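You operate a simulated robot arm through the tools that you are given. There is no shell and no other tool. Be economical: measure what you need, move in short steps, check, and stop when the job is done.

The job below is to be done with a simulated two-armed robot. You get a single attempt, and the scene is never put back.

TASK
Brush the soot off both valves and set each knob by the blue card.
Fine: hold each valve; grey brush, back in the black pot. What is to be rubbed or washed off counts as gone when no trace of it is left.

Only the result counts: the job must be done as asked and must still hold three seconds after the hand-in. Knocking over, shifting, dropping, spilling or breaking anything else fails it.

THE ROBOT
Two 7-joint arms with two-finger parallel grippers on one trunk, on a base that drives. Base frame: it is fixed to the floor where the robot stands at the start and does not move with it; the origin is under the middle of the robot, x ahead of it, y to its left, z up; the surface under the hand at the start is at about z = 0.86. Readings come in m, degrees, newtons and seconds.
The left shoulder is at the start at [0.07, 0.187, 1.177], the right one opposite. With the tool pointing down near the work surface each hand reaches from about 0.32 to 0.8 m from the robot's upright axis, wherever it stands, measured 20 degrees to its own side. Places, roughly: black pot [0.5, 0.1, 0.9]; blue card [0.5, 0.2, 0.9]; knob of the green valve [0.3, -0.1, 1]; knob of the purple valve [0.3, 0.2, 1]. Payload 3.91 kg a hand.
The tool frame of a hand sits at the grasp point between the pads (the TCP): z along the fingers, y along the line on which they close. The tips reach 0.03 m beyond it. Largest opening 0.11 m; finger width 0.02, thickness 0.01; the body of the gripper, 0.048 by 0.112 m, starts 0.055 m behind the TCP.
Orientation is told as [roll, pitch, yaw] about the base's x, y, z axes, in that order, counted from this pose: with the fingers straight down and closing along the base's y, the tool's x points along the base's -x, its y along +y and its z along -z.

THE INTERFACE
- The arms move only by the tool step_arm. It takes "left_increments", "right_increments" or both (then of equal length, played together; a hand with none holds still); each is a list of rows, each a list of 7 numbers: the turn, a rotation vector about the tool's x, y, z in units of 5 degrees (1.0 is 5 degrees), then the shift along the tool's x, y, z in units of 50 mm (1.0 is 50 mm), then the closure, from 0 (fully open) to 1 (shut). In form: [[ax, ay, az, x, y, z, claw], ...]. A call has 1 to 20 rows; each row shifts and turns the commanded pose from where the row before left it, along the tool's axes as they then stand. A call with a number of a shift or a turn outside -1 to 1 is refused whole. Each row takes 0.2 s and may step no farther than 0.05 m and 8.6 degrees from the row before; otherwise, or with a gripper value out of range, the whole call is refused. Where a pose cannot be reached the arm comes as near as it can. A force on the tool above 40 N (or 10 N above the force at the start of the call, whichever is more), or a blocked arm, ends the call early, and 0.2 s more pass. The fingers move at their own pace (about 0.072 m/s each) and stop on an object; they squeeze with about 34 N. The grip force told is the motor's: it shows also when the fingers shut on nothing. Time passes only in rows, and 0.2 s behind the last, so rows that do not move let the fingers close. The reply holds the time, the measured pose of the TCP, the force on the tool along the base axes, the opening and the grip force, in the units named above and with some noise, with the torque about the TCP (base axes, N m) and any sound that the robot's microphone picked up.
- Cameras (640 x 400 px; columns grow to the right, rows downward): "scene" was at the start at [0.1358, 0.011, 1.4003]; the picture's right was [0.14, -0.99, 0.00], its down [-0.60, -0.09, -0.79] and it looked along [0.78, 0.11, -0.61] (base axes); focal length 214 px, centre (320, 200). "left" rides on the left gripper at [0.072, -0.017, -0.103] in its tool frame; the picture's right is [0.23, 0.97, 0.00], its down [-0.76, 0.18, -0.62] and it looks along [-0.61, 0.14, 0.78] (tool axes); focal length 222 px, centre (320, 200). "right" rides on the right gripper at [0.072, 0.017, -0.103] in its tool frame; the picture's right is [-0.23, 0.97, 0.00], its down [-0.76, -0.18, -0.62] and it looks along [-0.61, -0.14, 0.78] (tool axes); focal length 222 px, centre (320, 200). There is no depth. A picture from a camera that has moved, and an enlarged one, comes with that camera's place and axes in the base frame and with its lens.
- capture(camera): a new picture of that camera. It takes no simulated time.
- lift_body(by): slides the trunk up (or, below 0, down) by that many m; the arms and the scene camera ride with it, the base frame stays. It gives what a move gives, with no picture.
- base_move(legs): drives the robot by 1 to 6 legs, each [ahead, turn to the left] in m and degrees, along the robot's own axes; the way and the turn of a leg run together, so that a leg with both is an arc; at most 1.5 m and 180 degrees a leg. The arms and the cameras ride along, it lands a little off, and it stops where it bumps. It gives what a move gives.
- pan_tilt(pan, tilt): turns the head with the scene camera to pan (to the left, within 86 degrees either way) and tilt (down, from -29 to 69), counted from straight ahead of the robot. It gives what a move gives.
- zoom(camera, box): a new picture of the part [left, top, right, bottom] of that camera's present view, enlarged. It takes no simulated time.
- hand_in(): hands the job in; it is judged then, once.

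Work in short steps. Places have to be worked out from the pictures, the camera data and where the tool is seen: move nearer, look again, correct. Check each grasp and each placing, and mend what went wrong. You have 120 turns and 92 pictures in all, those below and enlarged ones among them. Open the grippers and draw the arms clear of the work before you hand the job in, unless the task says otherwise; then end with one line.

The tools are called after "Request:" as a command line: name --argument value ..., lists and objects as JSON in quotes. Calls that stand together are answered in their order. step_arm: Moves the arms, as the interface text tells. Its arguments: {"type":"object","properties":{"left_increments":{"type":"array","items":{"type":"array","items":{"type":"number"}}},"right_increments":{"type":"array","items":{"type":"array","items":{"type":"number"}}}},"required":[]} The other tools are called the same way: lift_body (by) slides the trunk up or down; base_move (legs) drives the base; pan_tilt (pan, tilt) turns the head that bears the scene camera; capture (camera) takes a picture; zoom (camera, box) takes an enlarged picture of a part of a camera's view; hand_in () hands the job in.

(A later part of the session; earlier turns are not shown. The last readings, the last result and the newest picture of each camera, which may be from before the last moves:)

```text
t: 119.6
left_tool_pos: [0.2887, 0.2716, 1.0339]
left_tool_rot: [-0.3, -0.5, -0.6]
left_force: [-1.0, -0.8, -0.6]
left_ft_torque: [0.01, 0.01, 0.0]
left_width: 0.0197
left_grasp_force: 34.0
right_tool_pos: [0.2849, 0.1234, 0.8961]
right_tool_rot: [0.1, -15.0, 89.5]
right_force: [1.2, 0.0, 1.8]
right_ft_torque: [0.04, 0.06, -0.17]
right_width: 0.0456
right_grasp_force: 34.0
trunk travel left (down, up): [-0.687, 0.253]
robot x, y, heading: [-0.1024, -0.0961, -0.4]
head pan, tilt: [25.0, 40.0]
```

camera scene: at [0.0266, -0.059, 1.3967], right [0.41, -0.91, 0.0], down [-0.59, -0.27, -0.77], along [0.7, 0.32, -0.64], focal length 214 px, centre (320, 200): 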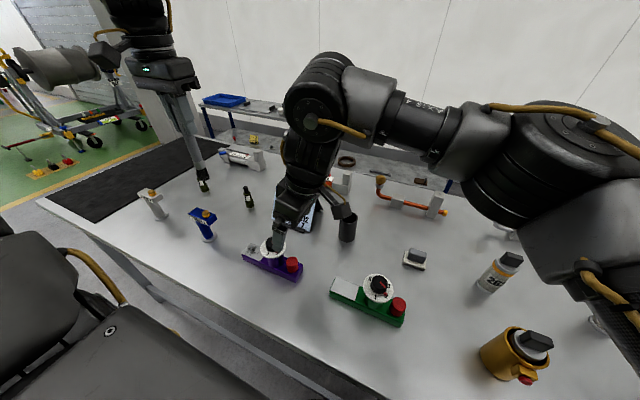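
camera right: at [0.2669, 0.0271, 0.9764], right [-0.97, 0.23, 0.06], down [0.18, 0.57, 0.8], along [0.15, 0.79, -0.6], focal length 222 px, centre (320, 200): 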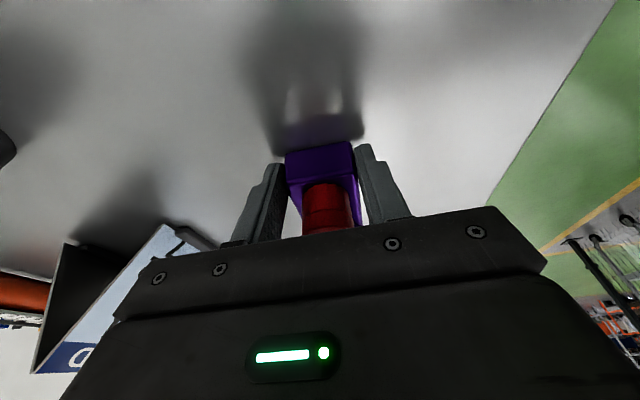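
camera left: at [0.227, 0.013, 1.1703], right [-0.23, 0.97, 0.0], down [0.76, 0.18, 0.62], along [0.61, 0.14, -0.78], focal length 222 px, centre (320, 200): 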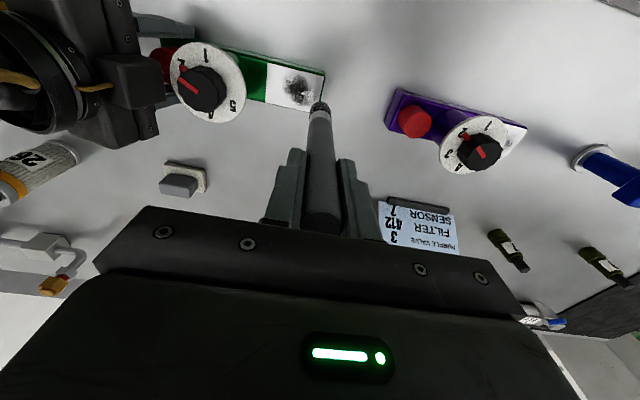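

Still no contact (brush may have slid up a hair); 1.5 mm more in small steps.

Request:
step_arm --left_increments '[[0, 0, 0, 0, 0, 0.015, 1], [0, 0, 0, 0, 0, 0.015, 1], [0, 0, 0, 0, 0, 0, 1]]'

```text
t: 120.4
left_tool_pos: [0.2894, 0.2706, 1.0326]
left_tool_rot: [-0.1, -0.6, -0.6]
left_force: [-1.3, 0.1, 9.0]
left_ft_torque: [0.04, 0.12, 0.02]
left_width: 0.0197
left_grasp_force: 34.1
right_tool_pos: [0.2868, 0.1234, 0.8968]
right_tool_rot: [0.2, -15.0, 89.5]
right_force: [3.3, 3.5, -0.6]
right_ft_torque: [-0.02, 0.12, -0.47]
right_width: 0.0457
right_grasp_force: 33.9
trunk travel left (down, up): [-0.687, 0.253]
robot x, y, heading: [-0.0986, -0.0922, -0.6]
head pan, tilt: [25.0, 40.0]
```

Contact, 9 N. Zigzag over the plate.

Request:
step_arm --left_increments '[[0, 0, 0, 0.15, -0.275, 0, 1], [0, 0, 0, 0.15, -0.275, 0, 1], [0, 0, 0, -0.3, 0, 0, 1], [0, 0, 0, -0.3, 0, 0, 1], [0, 0, 0, 0.3, 0.14, 0, 1], [0, 0, 0, 0.3, 0, 0, 1], [0, 0, 0, -0.3, 0.14, 0, 1], [0, 0, 0, -0.3, 0, 0, 1], [0, 0, 0, 0.3, 0.14, 0, 1], [0, 0, 0, 0.3, 0, 0, 1], [0, 0, 0, -0.3, 0.14, 0, 1], [0, 0, 0, -0.3, 0, 0, 1], [0, 0, 0, 0.3, 0.14, 0, 1], [0, 0, 0, 0.3, 0, 0, 1], [0, 0, 0, -0.3, 0.14, 0, 1], [0, 0, 0, -0.3, 0, 0, 1], [0, 0, 0, 0.3, 0.14, 0, 1], [0, 0, 0, 0.3, 0, 0, 1]]'

Request:
zoom --camera "scene" --box '[220, 220, 300, 270]'

```text
t: 124.2
left_tool_pos: [0.2736, 0.2917, 1.0334]
left_tool_rot: [-0.2, -0.4, -0.5]
left_force: [-0.6, 0.1, 1.9]
left_ft_torque: [0.0, 0.07, 0.01]
left_width: 0.0196
left_grasp_force: 33.7
right_tool_pos: [0.2856, 0.1225, 0.8967]
right_tool_rot: [0.1, -15.1, 89.5]
right_force: [-0.9, 0.8, 0.4]
right_ft_torque: [0.5, 0.11, 0.06]
right_width: 0.0455
right_grasp_force: 34.0
trunk travel left (down, up): [-0.687, 0.253]
robot x, y, heading: [-0.1031, -0.092, -0.8]
head pan, tilt: [25.0, 40.0]
```

```text
8.00 times, centred on (260, 245) of scene
camera zoom: at [0.0263, -0.0593, 1.3967], right [0.41, -0.91, 0.0], down [-0.59, -0.27, -0.77], along [0.7, 0.32, -0.64], focal length 1716 px, centre (800, -160)
```

zoom: 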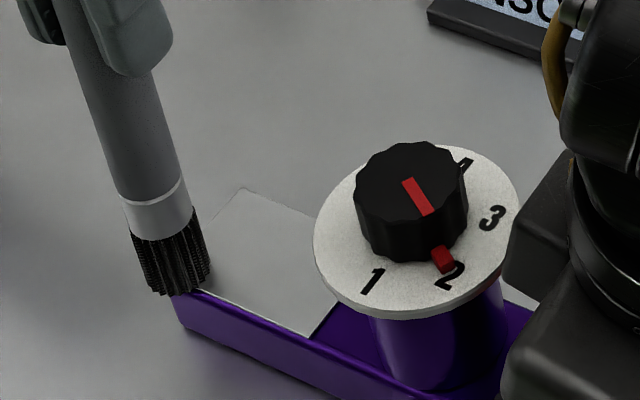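

Almost clean; a reverse pass with slightly more pressure.

Request:
step_arm --left_increments '[[0, 0, 0, -0.05, -0.1, 0.01, 1], [0, 0, 0, -0.3, 0, 0, 1], [0, 0, 0, -0.3, 0, 0, 1], [0, 0, 0, 0.3, -0.14, 0, 1], [0, 0, 0, 0.3, 0, 0, 1], [0, 0, 0, -0.3, -0.14, 0, 1], [0, 0, 0, -0.3, 0, 0, 1], [0, 0, 0, 0.3, -0.14, 0, 1], [0, 0, 0, 0.3, 0, 0, 1], [0, 0, 0, -0.3, -0.14, 0, 1], [0, 0, 0, -0.3, 0, 0, 1], [0, 0, 0, 0.3, -0.14, 0, 1], [0, 0, 0, 0.3, 0, 0, 1], [0, 0, 0, -0.3, -0.14, 0, 1], [0, 0, 0, -0.3, 0, 0, 1], [0, 0, 0, 0.3, 0.2, 0, 1], [0, 0, 0, 0, 0.3, 0, 1], [0, 0, 0, 0, 0.3, 0, 1]]'

Request:
step_arm --left_increments '[[0, 0, 0, 0, 0, -0.8, 1], [0, 0, 0, 0, 0.4, -0.8, 1], [0, 0, 0, 0, 0.6, -0.7, 1], [0, 0, 0, 0, 0.5, -0.7, 1], [0, 0, 0, 0, 0, -0.7, 1], [0, 0, 0, 0, 0, -0.5, 1]]'

Request:
zoom --camera "scene" --box '[220, 220, 300, 270]'

```text
t: 128.0
left_tool_pos: [0.291, 0.2842, 1.0314]
left_tool_rot: [-0.2, -0.6, -0.6]
left_force: [0.8, -2.9, 6.8]
left_ft_torque: [-0.36, -0.12, -0.01]
left_width: 0.0199
left_grasp_force: 33.8
right_tool_pos: [0.2861, 0.1236, 0.8966]
right_tool_rot: [0.1, -14.9, 89.4]
right_force: [0.6, 3.9, 0.3]
right_ft_torque: [0.02, 0.17, -0.02]
right_width: 0.0457
right_grasp_force: 34.0
trunk travel left (down, up): [-0.687, 0.253]
robot x, y, heading: [-0.1005, -0.0949, -0.3]
head pan, tilt: [25.0, 40.0]
```

```text
t: 129.4
left_tool_pos: [0.2907, 0.3606, 1.242]
left_tool_rot: [-0.3, -0.5, -0.6]
left_force: [-0.4, -0.9, -0.3]
left_ft_torque: [0.01, 0.0, -0.02]
left_width: 0.0195
left_grasp_force: 33.9
right_tool_pos: [0.2863, 0.1225, 0.8963]
right_tool_rot: [0.1, -14.9, 89.5]
right_force: [0.0, -1.3, 1.9]
right_ft_torque: [0.25, 0.16, -0.08]
right_width: 0.0454
right_grasp_force: 34.2
trunk travel left (down, up): [-0.687, 0.253]
robot x, y, heading: [-0.1025, -0.093, -0.5]
head pan, tilt: [25.0, 40.0]
```

```text
8.00 times, centred on (260, 245) of scene
camera zoom: at [0.0264, -0.0594, 1.3967], right [0.41, -0.91, 0.0], down [-0.59, -0.27, -0.77], along [0.7, 0.32, -0.64], focal length 1716 px, centre (800, -160)
```

zoom: 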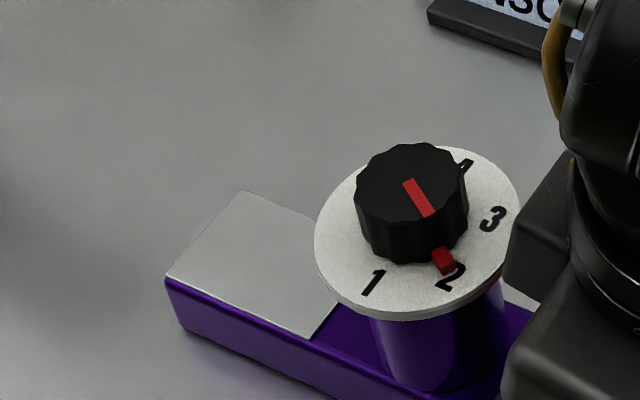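

Both plates are clean. Next the brush returns to the pot: release purple, raise, drive to (0, −0.27).

Request:
step_arm --right_increments '[[0, 0, 0, 0, 0, 0, 0], [0, 0, 0, 0, 0, 0, 0], [0, 0, 0, 0, 0, 0, 0], [0, 0, 0, -0.15, 0, -0.56, 0], [0, 0, 0, -0.15, 0, -0.56, 0], [0, 0, 0, -0.15, 0, -0.56, 0], [0, 0, 0, -0.15, 0, -0.56, 0], [0, 0, 0, -0.15, 0, -0.56, 0], [0, 0, 0, -0.15, 0, -0.56, 0]]'

Request:
base_move --legs '[[0, -89.5], [0.18, 0], [0, 90], [0.1, 0]]'

Request:
capture --camera "left"

Request:
capture --camera "scene"

```text
t: 131.4
left_tool_pos: [0.2894, 0.361, 1.2417]
left_tool_rot: [-0.2, -0.7, -0.6]
left_force: [-0.3, -0.3, -0.6]
left_ft_torque: [0.02, -0.01, -0.03]
left_width: 0.0196
left_grasp_force: 33.5
right_tool_pos: [0.2862, 0.1226, 1.0703]
right_tool_rot: [0.0, -15.1, 89.6]
right_force: [0.4, 0.2, 0.2]
right_ft_torque: [0.0, -0.02, -0.04]
right_width: 0.1099
right_grasp_force: 0.0
trunk travel left (down, up): [-0.687, 0.253]
robot x, y, heading: [-0.1005, -0.0954, -0.7]
head pan, tilt: [25.0, 40.0]
```

```text
t: 141.2
left_tool_pos: [0.3782, 0.1937, 1.2419]
left_tool_rot: [-0.2, -0.6, 1.0]
left_force: [-0.2, 0.1, -1.4]
left_ft_torque: [0.0, -0.01, 0.02]
left_width: 0.0198
left_grasp_force: 34.3
right_tool_pos: [0.3819, -0.0444, 1.0709]
right_tool_rot: [0.2, -15.1, 91.1]
right_force: [0.1, 1.3, -0.1]
right_ft_torque: [0.0, 0.01, 0.01]
right_width: 0.1101
right_grasp_force: 0.0
trunk travel left (down, up): [-0.687, 0.253]
robot x, y, heading: [0.0018, -0.2707, 1.2]
head pan, tilt: [25.0, 40.0]
```

```text
37 pictures are left
camera left: at [0.3063, 0.1762, 1.3431], right [-0.24, 0.97, -0.01], down [0.75, 0.19, 0.63], along [0.61, 0.15, -0.78], focal length 222 px, centre (320, 200)
```

left: 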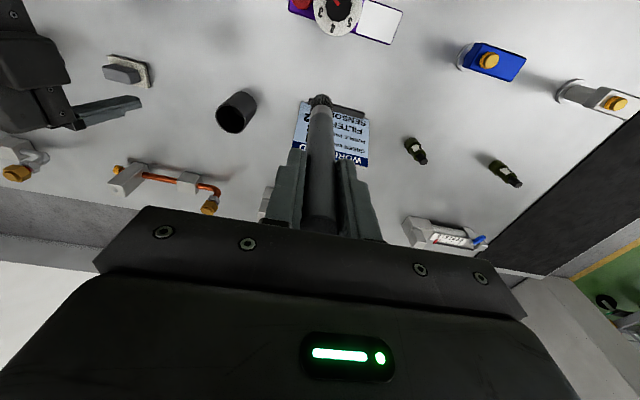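

```text
36 pictures are left
camera scene: at [0.1264, -0.2337, 1.3968], right [0.44, -0.9, 0.0], down [-0.58, -0.28, -0.77], along [0.69, 0.34, -0.64], focal length 214 px, centre (320, 200)
```

scene: 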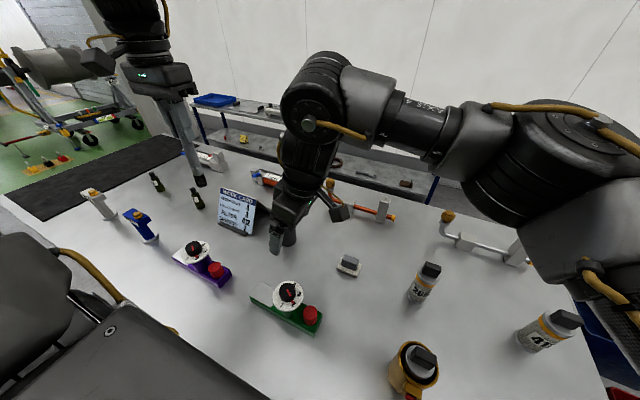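

Move the right hand out of the way, then the left with the brush above the pot.

Request:
step_arm --left_increments '[[0, 0, 0, 0, 0, 0, 1], [0, 0, 0, 0, 0, 0, 1], [0, 0, 0, 0, 0, 0, 1], [0, 0, 0, -0.518, -0.705, 0.2, 1], [0, 0, 0, -0.518, -0.705, 0.2, 1], [0, 0, 0, -0.518, -0.705, 0.2, 1], [0, 0, 0, -0.518, -0.705, 0.2, 1], [0, 0, 0, 0, 0, 0, 1]]' --right_increments '[[0, 0, 0, 0.77, 0, -0.21, 0], [0, 0, 0, 0.77, 0, -0.21, 0], [0, 0, 0, 0.77, 0, -0.21, 0], [0, 0, 0, 0.77, 0, -0.21, 0], [0, 1, 0, 0, 0, 0, 0], [0, 1, 0, 0, 0, 0, 0], [0, 1, 0, 0, 0, 0, 0], [0, 0, 0, 0, 0, 0, 0]]'

Request:
zoom --camera "scene" --box '[180, 120, 372, 240]'

Request:
capture --camera "left"

```text
t: 143.1
left_tool_pos: [0.4801, 0.0579, 1.2002]
left_tool_rot: [-0.4, -0.8, 1.1]
left_force: [0.3, 0.4, -0.5]
left_ft_torque: [-0.01, -0.04, 0.04]
left_width: 0.0198
left_grasp_force: 34.1
left hand out of reach, approached as far as the arm can: row 7
right_tool_pos: [0.3852, -0.2018, 1.0709]
right_tool_rot: [0.2, -0.1, 91.2]
right_force: [-0.4, 1.0, -0.1]
right_ft_torque: [-0.01, 0.01, 0.03]
right_width: 0.1102
right_grasp_force: 0.3
trunk travel left (down, up): [-0.687, 0.253]
robot x, y, heading: [-0.0012, -0.2685, 1.2]
head pan, tilt: [25.0, 40.0]
```

```text
3.33 times, centred on (276, 180) of scene
camera zoom: at [0.1256, -0.2328, 1.3968], right [0.44, -0.9, 0.0], down [-0.58, -0.28, -0.77], along [0.69, 0.34, -0.64], focal length 715 px, centre (467, 267)
```

zoom: 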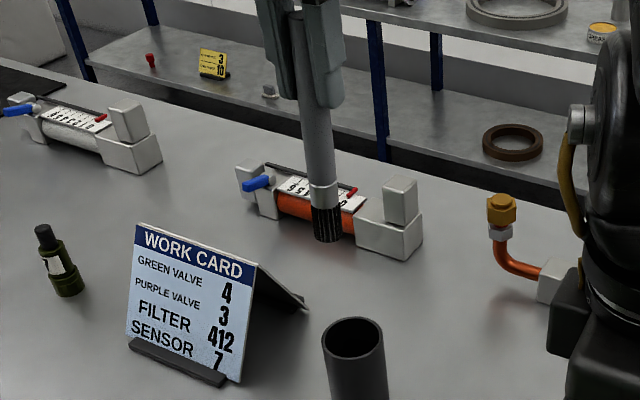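

```text
34 pictures are left
camera left: at [0.4087, 0.0409, 1.3011], right [-0.25, 0.97, -0.01], down [0.75, 0.2, 0.63], along [0.62, 0.15, -0.77], focal length 222 px, centre (320, 200)
```

left: 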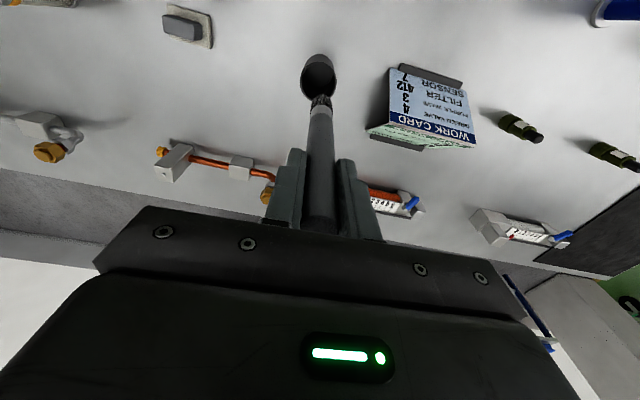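

Brush is ~5 mm to +y of where it was picked (0.482, 0.053). I correct and lower into the pot in stages.

Request:
step_arm --left_increments '[[0, 0, 0, -0.04, -0.1, 0.5, 1], [0, 0, 0, 0, 0, 0.6, 1], [0, 0, 0, 0, 0, 0.5, 1], [0, 0, 0, 0, 0, 0, 1]]'

Request:
zoom --camera "scene" --box '[220, 170, 348, 250]'

```text
t: 144.1
left_tool_pos: [0.4848, 0.0515, 1.1182]
left_tool_rot: [-0.2, -0.5, 1.1]
left_force: [0.4, -0.6, -0.5]
left_ft_torque: [-0.02, 0.02, 0.0]
left_width: 0.0198
left_grasp_force: 33.9
right_tool_pos: [0.3858, -0.2048, 1.0709]
right_tool_rot: [0.0, -0.1, 91.2]
right_force: [0.0, 0.8, -0.4]
right_ft_torque: [0.01, 0.01, -0.03]
right_width: 0.11
right_grasp_force: 0.2
trunk travel left (down, up): [-0.687, 0.253]
robot x, y, heading: [0.0014, -0.269, 0.8]
head pan, tilt: [25.0, 40.0]
```

```text
5.00 times, centred on (284, 210) of scene
camera zoom: at [0.1271, -0.234, 1.3967], right [0.44, -0.9, 0.0], down [-0.58, -0.28, -0.77], along [0.69, 0.34, -0.64], focal length 1072 px, centre (500, 150)
```

zoom: 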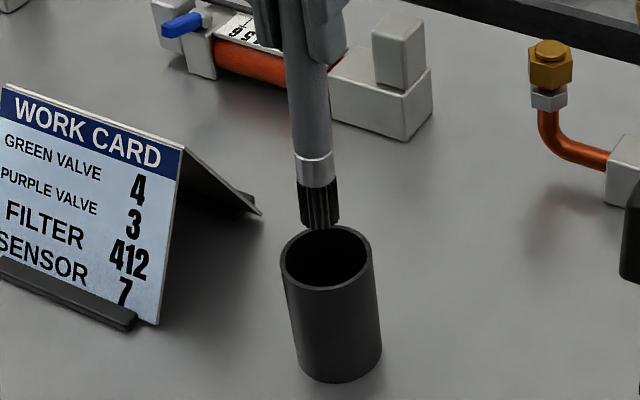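

Aligned sideways; I go 3 cm lower and check the depth direction against the rim.

Request:
step_arm --left_increments '[[0, 0, 0, 0.03, 0.03, 0.3, 1], [0, 0, 0, 0, 0, 0.3, 1], [0, 0, 0, 0, 0, 0, 1]]'

Request:
zoom --camera "scene" --box '[252, 190, 316, 230]'

Request:
zoom --camera "left" --box '[256, 60, 384, 140]'

```text
t: 144.8
left_tool_pos: [0.4837, 0.0519, 1.0891]
left_tool_rot: [-0.2, -0.4, 0.9]
left_force: [-0.8, -0.4, -0.6]
left_ft_torque: [0.03, 0.04, 0.0]
left_width: 0.02
left_grasp_force: 33.9
right_tool_pos: [0.3862, -0.2033, 1.072]
right_tool_rot: [0.1, -0.1, 91.2]
right_force: [0.1, -0.4, 0.4]
right_ft_torque: [-0.02, -0.02, 0.0]
right_width: 0.1103
right_grasp_force: 0.1
trunk travel left (down, up): [-0.687, 0.253]
robot x, y, heading: [-0.0, -0.2735, 1.1]
head pan, tilt: [25.0, 40.0]
```

```text
10.00 times, centred on (284, 210) of scene
camera zoom: at [0.127, -0.2339, 1.3967], right [0.44, -0.9, 0.0], down [-0.58, -0.28, -0.77], along [0.69, 0.34, -0.64], focal length 2145 px, centre (680, 100)
```

zoom: 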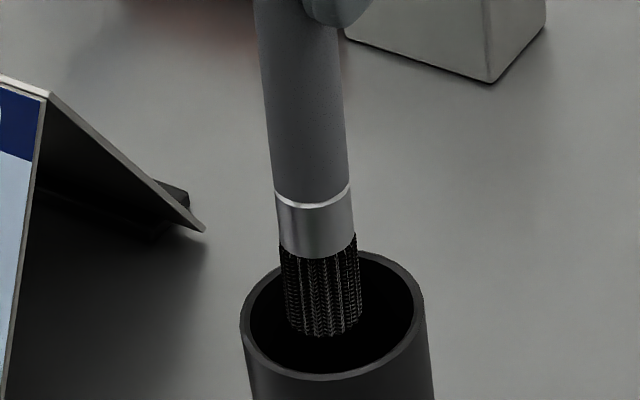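

```text
5.00 times, centred on (320, 100) of left
camera zoom: at [0.4103, 0.0351, 1.1899], right [-0.24, 0.97, -0.01], down [0.75, 0.19, 0.63], along [0.61, 0.15, -0.78], focal length 1111 px, centre (320, 700)
```

zoom: 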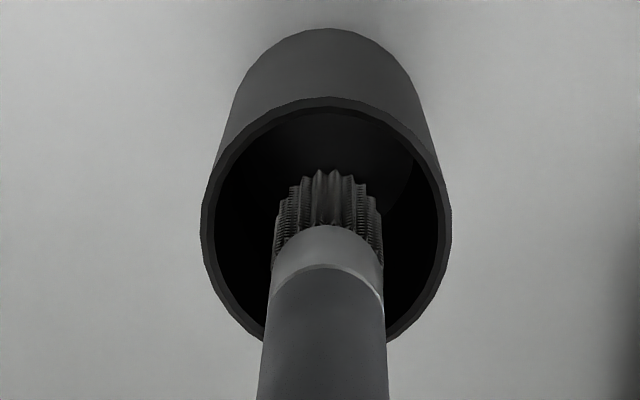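

Centred in the opening. Lower to just above the resting depth.

Request:
step_arm --left_increments '[[0, 0, 0, 0, 0, 0.4, 1], [0, 0, 0, 0, 0, 0.4, 1], [0, 0, 0, 0, 0, 0.4, 1], [0, 0, 0, 0, 0, 0.4, 1], [0, 0, 0, 0, 0, 0.08, 1], [0, 0, 0, 0, 0, 0, 1]]'

Request:
zoom --camera "scene" --box '[220, 170, 348, 250]'

```text
t: 146.2
left_tool_pos: [0.4821, 0.0519, 1.0054]
left_tool_rot: [-0.1, -0.8, 1.0]
left_force: [0.7, 3.8, 16.6]
left_ft_torque: [0.49, -0.27, 0.02]
left_width: 0.0197
left_grasp_force: 34.4
right_tool_pos: [0.3837, -0.2039, 1.0715]
right_tool_rot: [0.0, -0.1, 91.2]
right_force: [0.2, -0.6, 1.1]
right_ft_torque: [0.0, 0.03, 0.01]
right_width: 0.1102
right_grasp_force: 0.0
trunk travel left (down, up): [-0.687, 0.253]
robot x, y, heading: [0.0004, -0.272, 1.1]
head pan, tilt: [25.0, 40.0]
```

```text
5.00 times, centred on (284, 210) of scene
camera zoom: at [0.1256, -0.2345, 1.3971], right [0.44, -0.9, 0.0], down [-0.58, -0.28, -0.77], along [0.69, 0.34, -0.64], focal length 1072 px, centre (500, 150)
```

zoom: 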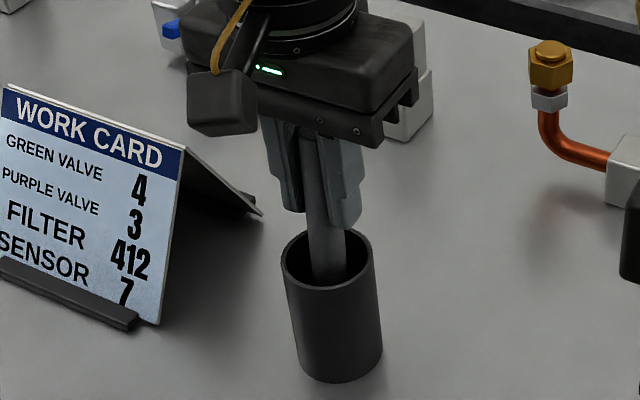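

It stands on the bottom. I open and draw straight up.

Request:
step_arm --left_increments '[[0, 0, 0, 0, 0, -0.03, 1], [0, 0, 0, 0, 0, 0, 0.3], [0, 0, 0, 0, 0, 0, 0.3], [0, 0, 0, 0, 0, 0, 0.3], [0, 0, 0, 0, 0, -0.6, 0.3], [0, 0, 0, 0, 0, -0.7, 0.3], [0, 0, 0, 0, 0, -0.8, 0.3], [0, 0, 0, 0, 0, -0.8, 0.3], [0, 0, 0, 0, 0, -0.8, 0.3]]'

Request:
zoom --camera "scene" --box '[220, 170, 348, 250]'

```text
t: 148.2
left_tool_pos: [0.4824, 0.0531, 1.1918]
left_tool_rot: [-0.2, -0.4, 0.9]
left_force: [-0.3, -0.5, 1.0]
left_ft_torque: [-0.01, 0.0, -0.02]
left_width: 0.0769
left_grasp_force: 0.1
right_tool_pos: [0.3859, -0.2039, 1.0704]
right_tool_rot: [0.2, -0.1, 91.2]
right_force: [0.1, 0.0, 0.2]
right_ft_torque: [0.01, 0.03, 0.01]
right_width: 0.11
right_grasp_force: 0.1
trunk travel left (down, up): [-0.687, 0.253]
robot x, y, heading: [-0.001, -0.2699, 1.0]
head pan, tilt: [25.0, 40.0]
```

```text
5.00 times, centred on (284, 210) of scene
camera zoom: at [0.127, -0.2343, 1.3967], right [0.44, -0.9, 0.0], down [-0.58, -0.28, -0.77], along [0.69, 0.34, -0.64], focal length 1072 px, centre (500, 150)
```

zoom: 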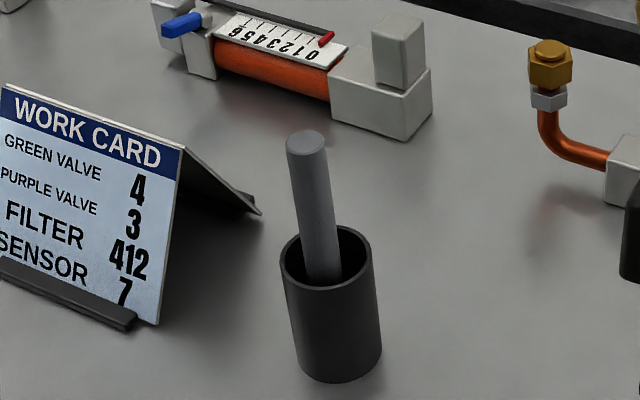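

Brush is back in the pot. Now the knobs: I back the robot 0.13 m and then try the left hand at the green bar's left end.

Request:
base_move --legs '[[-0.13, -1.0]]'

Request:
zoom --camera "scene" --box '[230, 190, 358, 270]'

```text
t: 149.5
left_tool_pos: [0.3581, 0.0418, 1.1898]
left_tool_rot: [-0.1, -0.5, -0.1]
left_force: [0.4, 0.3, 0.9]
left_ft_torque: [0.0, 0.01, 0.01]
left_width: 0.0772
left_grasp_force: 0.1
right_tool_pos: [0.2568, -0.2122, 1.0722]
right_tool_rot: [0.2, -0.1, 90.1]
right_force: [0.2, -0.7, -0.7]
right_ft_torque: [-0.03, -0.02, 0.01]
right_width: 0.1101
right_grasp_force: 0.1
trunk travel left (down, up): [-0.687, 0.253]
robot x, y, heading: [-0.1269, -0.2743, -0.1]
head pan, tilt: [25.0, 40.0]
```

```text
5.00 times, centred on (294, 230) of scene
camera zoom: at [-0.0016, -0.2373, 1.3966], right [0.42, -0.91, 0.0], down [-0.58, -0.27, -0.77], along [0.69, 0.32, -0.64], focal length 1072 px, centre (450, 50)
```

zoom: 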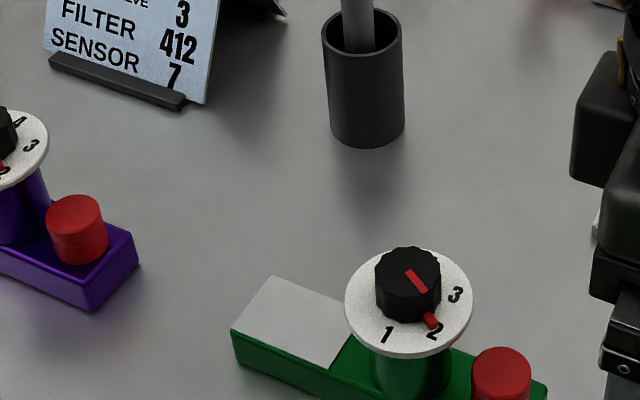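

Left hand turns to yaw −90° and opens, ready to straddle the bar's left end.

Request:
step_arm --left_increments '[[0, 0, 1, 0, 0, 0, 0], [0, 0, 1, 0, 0, 0, 0], [0, 0, 1, 0, 0, 0, 0], [0, 0, 1, 0, 0, 0, 0], [0, 0, 1, 0, 0, 0, 0], [0, 0, 1, 0, 0, 0, 0], [0, 0, 1, 0, 0, 0, 0], [0, 0, 1, 0, 0, 0, 0], [0, 0, 1, 0, 0, 0, 0], [0, 0, 1, 0, 0, 0, 0], [0, 0, 1, 0, 0, 0, 0], [0, 0, 1, 0, 0, 0, 0], [0, 0, 1, 0, 0, 0, 0], [0, 0, 1, 0, 0, 0, 0], [0, 0, 1, 0, 0, 0, 0], [0, 0, 1, 0, 0, 0, 0], [0, 0, 1, 0, 0, 0, 0], [0, 0, 1, 0, 0, 0, 0]]'

Request:
step_arm --left_increments '[[0, -1, 0, 0.2, -0.4, 0, 0], [0, -1, 0, 0.2, -0.3, 0, 0], [0, -1, 0, 0.2, -0.3, 0, 0], [0, -1, 0, 0, -0.3, 0, 0], [0, -1, 0, 0, 0, 0, 0]]'

```text
t: 153.3
left_tool_pos: [0.3576, 0.0422, 1.1917]
left_tool_rot: [0.5, -0.2, -90.2]
left_force: [-0.2, -0.3, -0.1]
left_ft_torque: [0.02, 0.0, -0.02]
left_width: 0.1101
left_grasp_force: 0.0
right_tool_pos: [0.257, -0.2118, 1.0706]
right_tool_rot: [0.0, -0.1, 90.1]
right_force: [-0.5, 0.6, 1.5]
right_ft_torque: [0.0, 0.01, 0.0]
right_width: 0.1099
right_grasp_force: 0.1
trunk travel left (down, up): [-0.687, 0.253]
robot x, y, heading: [-0.1303, -0.2732, 0.2]
head pan, tilt: [25.0, 40.0]
```

```text
t: 154.5
left_tool_pos: [0.2934, 0.0732, 1.189]
left_tool_rot: [0.6, -25.3, -90.4]
left_force: [0.1, 0.7, 0.9]
left_ft_torque: [0.03, 0.03, -0.01]
left_width: 0.1103
left_grasp_force: 0.1
right_tool_pos: [0.2573, -0.2108, 1.071]
right_tool_rot: [0.2, 0.0, 90.2]
right_force: [-0.1, 0.3, 0.3]
right_ft_torque: [-0.02, 0.0, -0.01]
right_width: 0.11
right_grasp_force: 0.2
trunk travel left (down, up): [-0.687, 0.253]
robot x, y, heading: [-0.1281, -0.2745, -0.1]
head pan, tilt: [25.0, 40.0]
```

To keep the hand camera clear of the purple cap I reduce the lean to 15°, and descend most of the way.

Request:
step_arm --left_increments '[[0, 1, 0, 0, 0, 0, 0], [0, 1, 0, 0, -0.02, 0, 0], [0, 0, 0, 0.052, 0, 0.75, 0], [0, 0, 0, 0.052, 0, 0.75, 0], [0, 0, 0, 0.052, 0, 0.75, 0], [0, 0, 0, 0.052, 0, 0.75, 0], [0, 0, 0, 0.052, 0, 0.75, 0], [0, 0, 0, 0.052, 0, 0.75, 0], [0, 0, 0, 0.052, 0, 0.5, 0], [0, 0, 0, 0, 0, 0, 0]]'

Request:
capture --camera "left"

Request:
zoom --camera "scene" --box '[200, 180, 360, 280]'

```text
t: 156.7
left_tool_pos: [0.2939, 0.0235, 0.9413]
left_tool_rot: [0.6, -15.2, -90.2]
left_force: [0.0, 0.7, 0.7]
left_ft_torque: [-0.04, -0.04, -0.04]
left_width: 0.1099
left_grasp_force: 0.0
right_tool_pos: [0.2576, -0.2114, 1.0714]
right_tool_rot: [0.0, -0.1, 90.1]
right_force: [0.3, 0.1, 0.5]
right_ft_torque: [0.0, -0.02, 0.01]
right_width: 0.11
right_grasp_force: 0.1
trunk travel left (down, up): [-0.687, 0.253]
robot x, y, heading: [-0.1274, -0.2762, 0.1]
head pan, tilt: [25.0, 40.0]
```

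```text
27 pictures are left
camera left: at [0.2767, 0.1221, 1.0214], right [0.97, 0.22, -0.05], down [0.17, -0.57, 0.8], along [0.15, -0.79, -0.59], focal length 222 px, centre (320, 200)
```

left: 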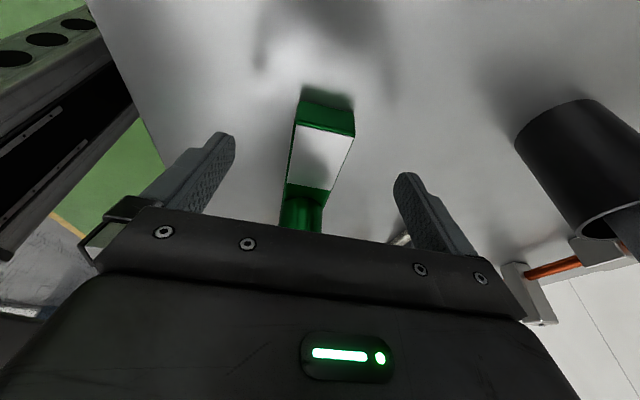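

```text
4.00 times, centred on (280, 230) of scene
camera zoom: at [-0.0031, -0.2375, 1.3968], right [0.42, -0.91, 0.0], down [-0.58, -0.27, -0.77], along [0.7, 0.32, -0.64], focal length 858 px, centre (480, 80)
```

zoom: 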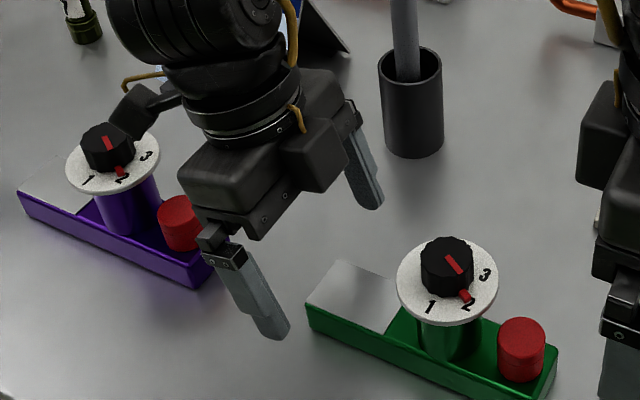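

Lower the last 4.4 cm and check centring.

Request:
step_arm --left_increments '[[0, 0, 0, 0.04, 0.03, 0.47, 0], [0, 0, 0, 0.04, 0.03, 0.46, 0], [0, 0, 0, 0, 0, 0, 0]]'

Request:
capture --camera "left"

```text
t: 157.5
left_tool_pos: [0.2978, 0.0167, 0.8958]
left_tool_rot: [0.6, -15.1, -90.2]
left_force: [0.6, -0.2, 0.4]
left_ft_torque: [0.03, 0.01, 0.0]
left_width: 0.1101
left_grasp_force: 0.2
right_tool_pos: [0.2566, -0.2118, 1.0723]
right_tool_rot: [0.1, -0.1, 90.2]
right_force: [-0.3, 0.5, 0.0]
right_ft_torque: [0.01, 0.02, 0.01]
right_width: 0.1098
right_grasp_force: 0.1
trunk travel left (down, up): [-0.687, 0.253]
robot x, y, heading: [-0.1316, -0.2764, -0.1]
head pan, tilt: [25.0, 40.0]
```

```text
25 pictures are left
camera left: at [0.2805, 0.1136, 0.9754], right [0.97, 0.22, -0.05], down [0.17, -0.57, 0.8], along [0.15, -0.79, -0.59], focal length 222 px, centre (320, 200)
```

left: 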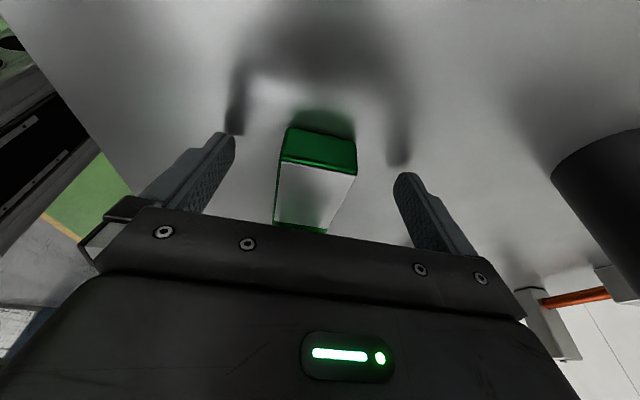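

Nudge 3 mm −x and close.

Request:
step_arm --left_increments '[[0, 0, 0, 0, -0.06, 0, 0], [0, 0, 0, 0, 0, 0, 0], [0, 0, 0, 0, 0, 0, 1], [0, 0, 0, 0, 0, 0, 1], [0, 0, 0, 0, 0, 0, 1], [0, 0, 0, 0, 0, 0, 1]]'

Request:
zoom --camera "scene" --box '[230, 200, 358, 280]'

```text
t: 158.9
left_tool_pos: [0.2941, 0.0153, 0.8956]
left_tool_rot: [0.5, -15.1, -90.2]
left_force: [-1.5, -0.2, 0.1]
left_ft_torque: [-0.08, 0.1, -0.13]
left_width: 0.0459
left_grasp_force: 34.7
right_tool_pos: [0.2569, -0.2132, 1.071]
right_tool_rot: [0.1, -0.1, 90.1]
right_force: [0.0, 0.9, 0.8]
right_ft_torque: [-0.01, 0.02, -0.03]
right_width: 0.1101
right_grasp_force: 0.0
trunk travel left (down, up): [-0.687, 0.253]
robot x, y, heading: [-0.1293, -0.2723, -0.1]
head pan, tilt: [25.0, 40.0]
```

```text
5.00 times, centred on (294, 240) of scene
camera zoom: at [-0.0026, -0.2372, 1.3967], right [0.42, -0.91, 0.0], down [-0.58, -0.27, -0.77], along [0.69, 0.32, -0.64], focal length 1072 px, centre (450, 0)
```

zoom: 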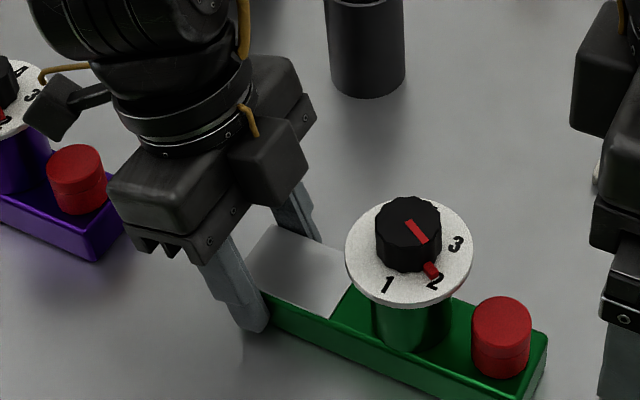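

Green is held by the left hand. Right hand turns to yaw −30° (so it can turn the knob +120° from 2 to 4) and moves above the knob.

Request:
step_arm --right_increments '[[0, 0, 1, 0, 0, 0, 0.4], [0, 0, 1, 0, 0, 0, 0.4], [0, 0, 1, 0, 0, 0, 0.4], [0, 0, 1, 0, 0, 0, 0.4], [0, 0, 1, 0, 0, 0, 0.4], [0, 0, 1, 0, 0, 0, 0.4], [0, 0, 1, 0, 0, 0, 0.4], [0, 0, 1, 0, 0, 0, 0.4], [0, 0, 1, 0, 0, 0, 0.4], [0, 0, 1, 0, 0, 0, 0.4], [0, 0, 1, 0, 0, 0, 0.4], [0, 0, 1, 0, 0, 0, 0.4], [0, 0, 1, 0, 0, 0, 0.4], [0, 0, 1, 0, 0, 0, 0.4], [0, 0, 1, 0, 0, 0, 0.4], [0, 0, 1, 0, 0, 0, 0.4], [0, 0, 1, 0, 0, 0, 0.4], [0, 0, 1, 0, 0, 0, 0.4], [0, 0, 1, 0, 0, 0, 0.4], [0, 0, 1, 0, 0, 0, 0.4]]'

Request:
step_arm --right_increments '[[0, 0, 1, 0, 0, 0, 0.4], [0, 0, 1, 0, 0, 0, 0.4], [0, 0, 1, 0, 0, 0, 0.4], [0, 0, 1, 0, 0, 0, 0.4], [0, 0, 0, 0.18, 0.68, 0, 0.4], [0, 0, 0, 0.18, 0.68, 0, 0.4], [0, 0, 0, 0.18, 0.68, 0, 0.4], [0, 0, 0, 0.18, 0.68, 0, 0.4], [0, 0, 0, 0, 0, 0, 0.4]]'

Request:
capture --camera "right"

```text
t: 163.1
left_tool_pos: [0.2941, 0.0159, 0.8964]
left_tool_rot: [0.5, -15.2, -90.2]
left_force: [-0.8, 1.0, 0.3]
left_ft_torque: [0.03, 0.13, -0.13]
left_width: 0.0458
left_grasp_force: 34.3
right_tool_pos: [0.2573, -0.2125, 1.0708]
right_tool_rot: [0.1, 0.1, 30.1]
right_force: [0.5, 0.2, 0.5]
right_ft_torque: [-0.01, 0.02, -0.01]
right_width: 0.0659
right_grasp_force: 0.1
right hand out of reach, approached as far as the arm can: row 13, 14, 15, 16, 17, 18, 19, 20
trunk travel left (down, up): [-0.687, 0.253]
robot x, y, heading: [-0.1292, -0.273, 0.2]
head pan, tilt: [25.0, 40.0]
```

```text
t: 165.1
left_tool_pos: [0.295, 0.0152, 0.8955]
left_tool_rot: [0.5, -15.1, -90.2]
left_force: [-0.3, 2.3, 4.1]
left_ft_torque: [-0.24, 0.22, -0.13]
left_width: 0.0459
left_grasp_force: 34.1
right_tool_pos: [0.214, -0.1241, 1.0868]
right_tool_rot: [0.3, 0.2, 30.2]
right_force: [0.0, -0.4, -0.2]
right_ft_torque: [0.05, 0.01, -0.02]
right_width: 0.0658
right_grasp_force: 0.0
right hand out of reach, approached as far as the arm can: row 1, 2, 3, 4, 5, 6, 7, 8
trunk travel left (down, up): [-0.687, 0.253]
robot x, y, heading: [-0.1319, -0.2724, -0.3]
head pan, tilt: [25.0, 40.0]
```

```text
23 pictures are left
camera right: at [0.1416, -0.1454, 1.188], right [-0.29, 0.96, 0.0], down [0.75, 0.23, 0.62], along [0.59, 0.18, -0.78], focal length 222 px, centre (320, 200)
```

right: 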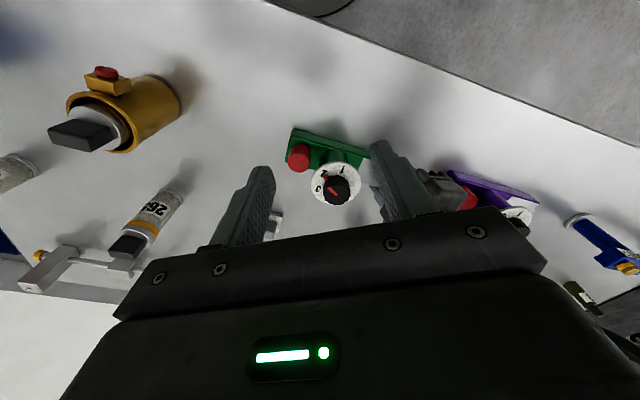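

Right yaw bottoms out near 30° here, so I'll work upward from there in two grips. Turn to yaw 60° and move above the knob.

Request:
step_arm --right_increments '[[0, 0, -1, 0, 0, 0, 0.4], [0, 0, -1, 0, 0, 0, 0.4], [0, 0, -1, 0, 0, 0, 0.4], [0, 0, -1, 0, 0, 0, 0.4], [0, 0, -1, 0, 0, 0, 0.4], [0, 0, -1, 0, 0, 0, 0.4], [0, 0, 0, -0.41, -0.227, 0, 0.4], [0, 0, 0, -0.41, -0.227, 0, 0.4], [0, 0, 0, -0.41, -0.227, 0, 0.4], [0, 0, 0, -0.41, -0.227, 0, 0.4], [0, 0, 0, 0, 0, 0, 0.4]]'

Request:
capture --camera "right"

```text
t: 167.5
left_tool_pos: [0.2943, 0.0159, 0.8958]
left_tool_rot: [0.5, -15.3, -90.2]
left_force: [-0.2, -1.3, 0.7]
left_ft_torque: [0.34, 0.09, 0.05]
left_width: 0.0457
left_grasp_force: 33.3
right_tool_pos: [0.2808, -0.1215, 1.0871]
right_tool_rot: [0.1, 0.0, 60.1]
right_force: [-0.2, 0.1, -0.4]
right_ft_torque: [-0.01, -0.03, 0.0]
right_width: 0.0661
right_grasp_force: 0.0
right hand out of reach, approached as far as the arm can: row 8, 9, 10
trunk travel left (down, up): [-0.687, 0.253]
robot x, y, heading: [-0.1295, -0.2759, -0.2]
head pan, tilt: [25.0, 40.0]
```

```text
22 pictures are left
camera right: at [0.2279, -0.1753, 1.1892], right [-0.73, 0.68, 0.0], down [0.54, 0.57, 0.62], along [0.42, 0.46, -0.78], focal length 222 px, centre (320, 200)
```

right: 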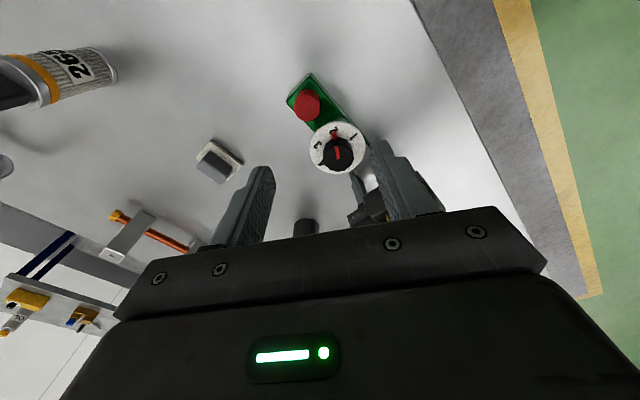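

Vertical right hand stops at robot-y≈0.15, so I swap roles: right hand (leaning 30°) holds the right end, left hand turns the knob, from a robot spot at (−0.18, −0.40). Release, raise, and reorient first.

Request:
step_arm --left_increments '[[0, 0, 0, 0, 0, 0, 0], [0, 0, 0, 0, 0, 0, 0], [0, 0, 0, 0, 0, 0, 0], [0, 0, 0, -0.2, 0, -0.75, 0], [0, 0, 0, -0.2, 0, -0.75, 0], [0, 0, 0, -0.2, 0, -0.75, 0], [0, 0, 0, -0.2, 0, -0.75, 0.4], [0, 0, 0, -0.2, 0, -0.75, 0.4], [0, 1, 0, 0, 0, 0, 0.4], [0, 1, 0, 0, 0, 0, 0.4], [0, 1, 0, 0, 0, 0, 0.4], [0, 0, 0, 0.5, 0, 0, 0.4]]' --right_increments '[[0, 0, -1, 0, 0, 0, 0], [0, 0, -1, 0, 0, 0, 0], [0, 0, -1, 0, 0, 0, 0], [0, 0, -1, 0, 0, 0, 0], [0, 0, -1, 0, 0, 0, 0], [0, 0, -1, 0, 0, 0, 0], [0, -1, 0, 0, 0, 0, 0], [0, -1, 0, 0, 0, 0, 0], [0, -1, 0, 0, 0, 0, 0], [0, -1, 0, 0, 0, 0, 0], [0, -1, 0, 0, 0, 0, 0], [0, -1, 0, 0, 0, 0, 0]]'

Request:
base_move --legs '[[-0.05, 0], [0, -90], [0.125, 0], [0, 90]]'

Request:
zoom --camera "scene" --box '[200, 160, 360, 260]'

```text
t: 170.1
left_tool_pos: [0.2927, 0.0428, 1.0901]
left_tool_rot: [0.5, -0.2, -90.2]
left_force: [0.6, 0.0, -0.5]
left_ft_torque: [-0.01, -0.02, -0.04]
left_width: 0.0659
left_grasp_force: 0.1
right_tool_pos: [0.2804, -0.1214, 1.0875]
right_tool_rot: [0.1, -30.2, 90.0]
right_force: [0.9, -0.5, 0.7]
right_ft_torque: [-0.02, 0.04, 0.01]
right_width: 0.1099
right_grasp_force: 0.0
trunk travel left (down, up): [-0.687, 0.253]
robot x, y, heading: [-0.1308, -0.2704, -0.0]
head pan, tilt: [25.0, 40.0]
```

```text
t: 179.6
left_tool_pos: [0.2416, -0.0826, 1.0887]
left_tool_rot: [0.5, -0.2, -90.1]
left_force: [0.4, -0.3, -0.3]
left_ft_torque: [0.03, -0.04, 0.0]
left_width: 0.066
left_grasp_force: 0.2
right_tool_pos: [0.2297, -0.2457, 1.0872]
right_tool_rot: [0.2, -30.0, 90.0]
right_force: [1.1, 0.0, 0.1]
right_ft_torque: [0.0, 0.0, -0.02]
right_width: 0.1098
right_grasp_force: 0.0
trunk travel left (down, up): [-0.687, 0.253]
robot x, y, heading: [-0.1811, -0.3979, -0.1]
head pan, tilt: [25.0, 40.0]
```

```text
4.00 times, centred on (280, 210) of scene
camera zoom: at [-0.0535, -0.362, 1.3967], right [0.42, -0.91, 0.0], down [-0.58, -0.27, -0.77], along [0.69, 0.32, -0.64], focal length 858 px, centre (480, 160)
```

zoom: 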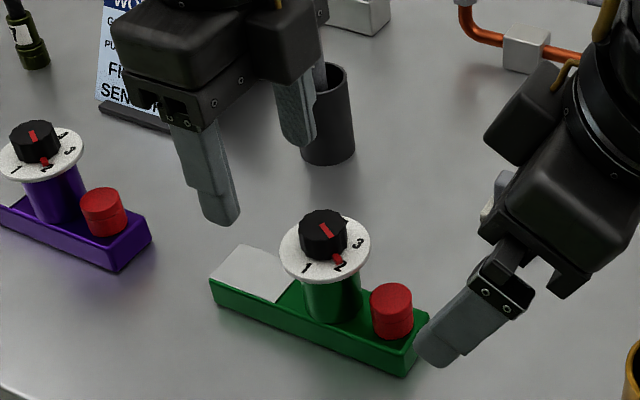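

Test the left hand above the green knob (TCP z≈1.03).

Request:
step_arm --left_increments '[[0, 0, 0, 0.07, 0.52, 0, 0.4], [0, 0, 0, 0.06, 0.53, 0, 0.4], [0, 0, 0, 0, 0, 0.6, 0.4], [0, 0, 0, 0, 0, 0.57, 0.4], [0, 0, 0, 0, 0, 0, 0.4]]'

Request:
capture --camera "left"

```text
t: 180.8
left_tool_pos: [0.2939, -0.0768, 1.0327]
left_tool_rot: [0.5, -0.2, -90.1]
left_force: [0.0, 0.5, -0.6]
left_ft_torque: [-0.02, -0.03, -0.02]
left_width: 0.0659
left_grasp_force: 0.0
right_tool_pos: [0.229, -0.2459, 1.0881]
right_tool_rot: [0.1, -30.2, 90.0]
right_force: [1.0, 0.2, 0.2]
right_ft_torque: [-0.02, -0.01, -0.02]
right_width: 0.11
right_grasp_force: 0.1
trunk travel left (down, up): [-0.687, 0.253]
robot x, y, heading: [-0.1809, -0.3974, -0.1]
head pan, tilt: [25.0, 40.0]
```

```text
20 pictures are left
camera left: at [0.277, -0.0028, 1.1338], right [0.97, 0.23, 0.01], down [0.17, -0.76, 0.63], along [0.15, -0.61, -0.78], focal length 222 px, centre (320, 200)
```

left: 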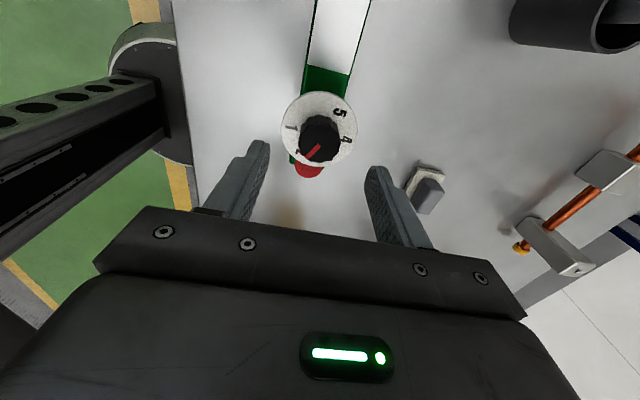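

Left reaches the knob fine. Now the right hand (30° lean) slides in along its own axis to the bar's right end.

Request:
step_arm --right_increments '[[0, 0, 0, 0, -0.65, 0, 0], [0, 0, 0, 0, -0.64, 0, 0], [0, 0, 0, 0, 0, 0.8, 0], [0, 0, 0, 0, 0, 0.8, 0], [0, 0, 0, 0, 0, 0.8, 0], [0, 0, 0, 0, 0, 0.8, 0], [0, 0, 0, 0, 0, 0.8, 0], [0, 0, 0, 0, 0, 0.4, 0], [0, 0, 0, 0, 0, 0, 0]]'

Request:
capture --camera "right"

```text
t: 182.8
left_tool_pos: [0.2947, -0.0758, 1.0319]
left_tool_rot: [0.5, -0.2, -90.0]
left_force: [0.1, 0.3, -0.8]
left_ft_torque: [-0.02, 0.03, 0.02]
left_width: 0.0658
left_grasp_force: 0.1
right_tool_pos: [0.2937, -0.1366, 0.8981]
right_tool_rot: [0.1, -30.0, 89.9]
right_force: [1.0, 0.0, 0.6]
right_ft_torque: [0.0, 0.0, 0.0]
right_width: 0.1101
right_grasp_force: 0.2
trunk travel left (down, up): [-0.687, 0.253]
robot x, y, heading: [-0.1795, -0.3969, -0.3]
head pan, tilt: [25.0, 40.0]
```

```text
19 pictures are left
camera right: at [0.275, -0.2501, 0.9486], right [-0.97, 0.2, 0.12], down [0.18, 0.35, 0.92], along [0.14, 0.92, -0.37], focal length 222 px, centre (320, 200)
```

right: 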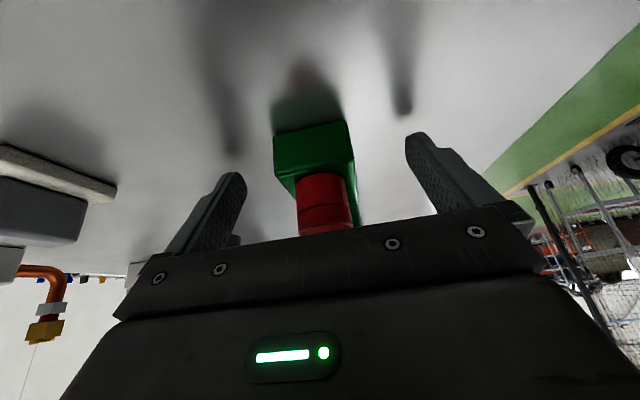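

Good placement; nudge 2 mm, close right, then lower the left hand onto the knob (tips just above the dial) and close.

Request:
step_arm --right_increments '[[0, 0, 0, 0, -0.04, 0, 0], [0, 0, 0, 0, 0, 0, 1], [0, 0, 0, 0, 0, 0, 1], [0, 0, 0, 0, 0, 0, 1], [0, 0, 0, 0, 0, 0, 1]]'

Request:
step_arm --left_increments '[[0, 0, 0, 0.08, 0, 0.4, 0.4], [0, 0, 0, 0, 0, 0.4, 0.4], [0, 0, 0, 0, 0, 0.2, 0.4], [0, 0, 0, 0, 0, 0, 0.4]]'

Request:
zoom --camera "scene" --box '[240, 190, 336, 250]'

```text
t: 184.0
left_tool_pos: [0.2934, -0.076, 1.0315]
left_tool_rot: [0.5, -0.3, -90.1]
left_force: [0.5, -0.4, -1.5]
left_ft_torque: [-0.02, -0.01, 0.0]
left_width: 0.066
left_grasp_force: 0.0
right_tool_pos: [0.2943, -0.1356, 0.8956]
right_tool_rot: [0.2, -30.1, 90.0]
right_force: [0.6, 0.5, 0.7]
right_ft_torque: [0.03, 0.07, 0.09]
right_width: 0.0462
right_grasp_force: 34.0
trunk travel left (down, up): [-0.687, 0.253]
robot x, y, heading: [-0.1809, -0.3938, -0.2]
head pan, tilt: [25.0, 40.0]
```

```text
t: 185.0
left_tool_pos: [0.2948, -0.0733, 0.9812]
left_tool_rot: [0.5, -0.3, -90.2]
left_force: [0.0, 0.3, -0.6]
left_ft_torque: [-0.01, 0.05, 0.01]
left_width: 0.0662
left_grasp_force: 0.1
right_tool_pos: [0.2945, -0.135, 0.8971]
right_tool_rot: [0.3, -30.1, 90.1]
right_force: [0.3, -0.5, 1.4]
right_ft_torque: [0.11, 0.06, 0.12]
right_width: 0.0457
right_grasp_force: 33.6
trunk travel left (down, up): [-0.687, 0.253]
robot x, y, heading: [-0.1853, -0.399, 0.1]
head pan, tilt: [25.0, 40.0]
```

```text
6.67 times, centred on (288, 220) of scene
camera zoom: at [-0.0536, -0.362, 1.3967], right [0.42, -0.91, 0.0], down [-0.58, -0.27, -0.77], along [0.69, 0.32, -0.64], focal length 1430 px, centre (533, 67)
```

zoom: 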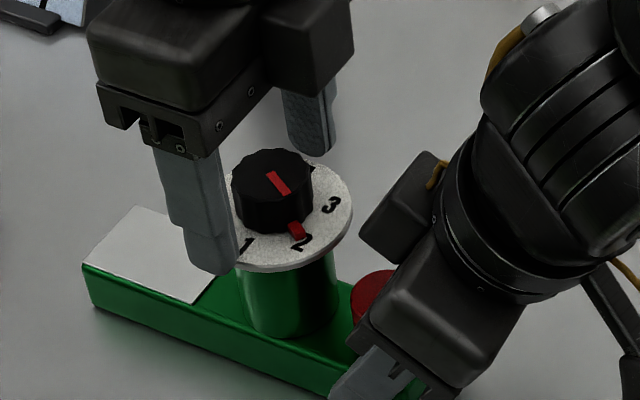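

Fingers sit ~4–5 mm to +y of the knob's centre; shift −y 4 mm and close.

Request:
step_arm --left_increments '[[0, 0, 0, -0.085, 0, 0, 0.4], [0, 0, 0, 0, 0, 0, 1], [0, 0, 0, 0, 0, 0, 1], [0, 0, 0, 0, 0, 0, 1]]'

```text
t: 186.0
left_tool_pos: [0.2932, -0.0767, 0.9827]
left_tool_rot: [0.5, -0.3, -90.1]
left_force: [-0.7, -0.4, 1.3]
left_ft_torque: [0.03, 0.25, -0.01]
left_width: 0.0328
left_grasp_force: 34.2
right_tool_pos: [0.2956, -0.1358, 0.8979]
right_tool_rot: [0.1, -30.2, 90.0]
right_force: [-0.4, 0.0, 0.6]
right_ft_torque: [0.05, -0.11, 0.04]
right_width: 0.046
right_grasp_force: 34.1
trunk travel left (down, up): [-0.687, 0.253]
robot x, y, heading: [-0.1818, -0.3963, -0.1]
head pan, tilt: [25.0, 40.0]
```

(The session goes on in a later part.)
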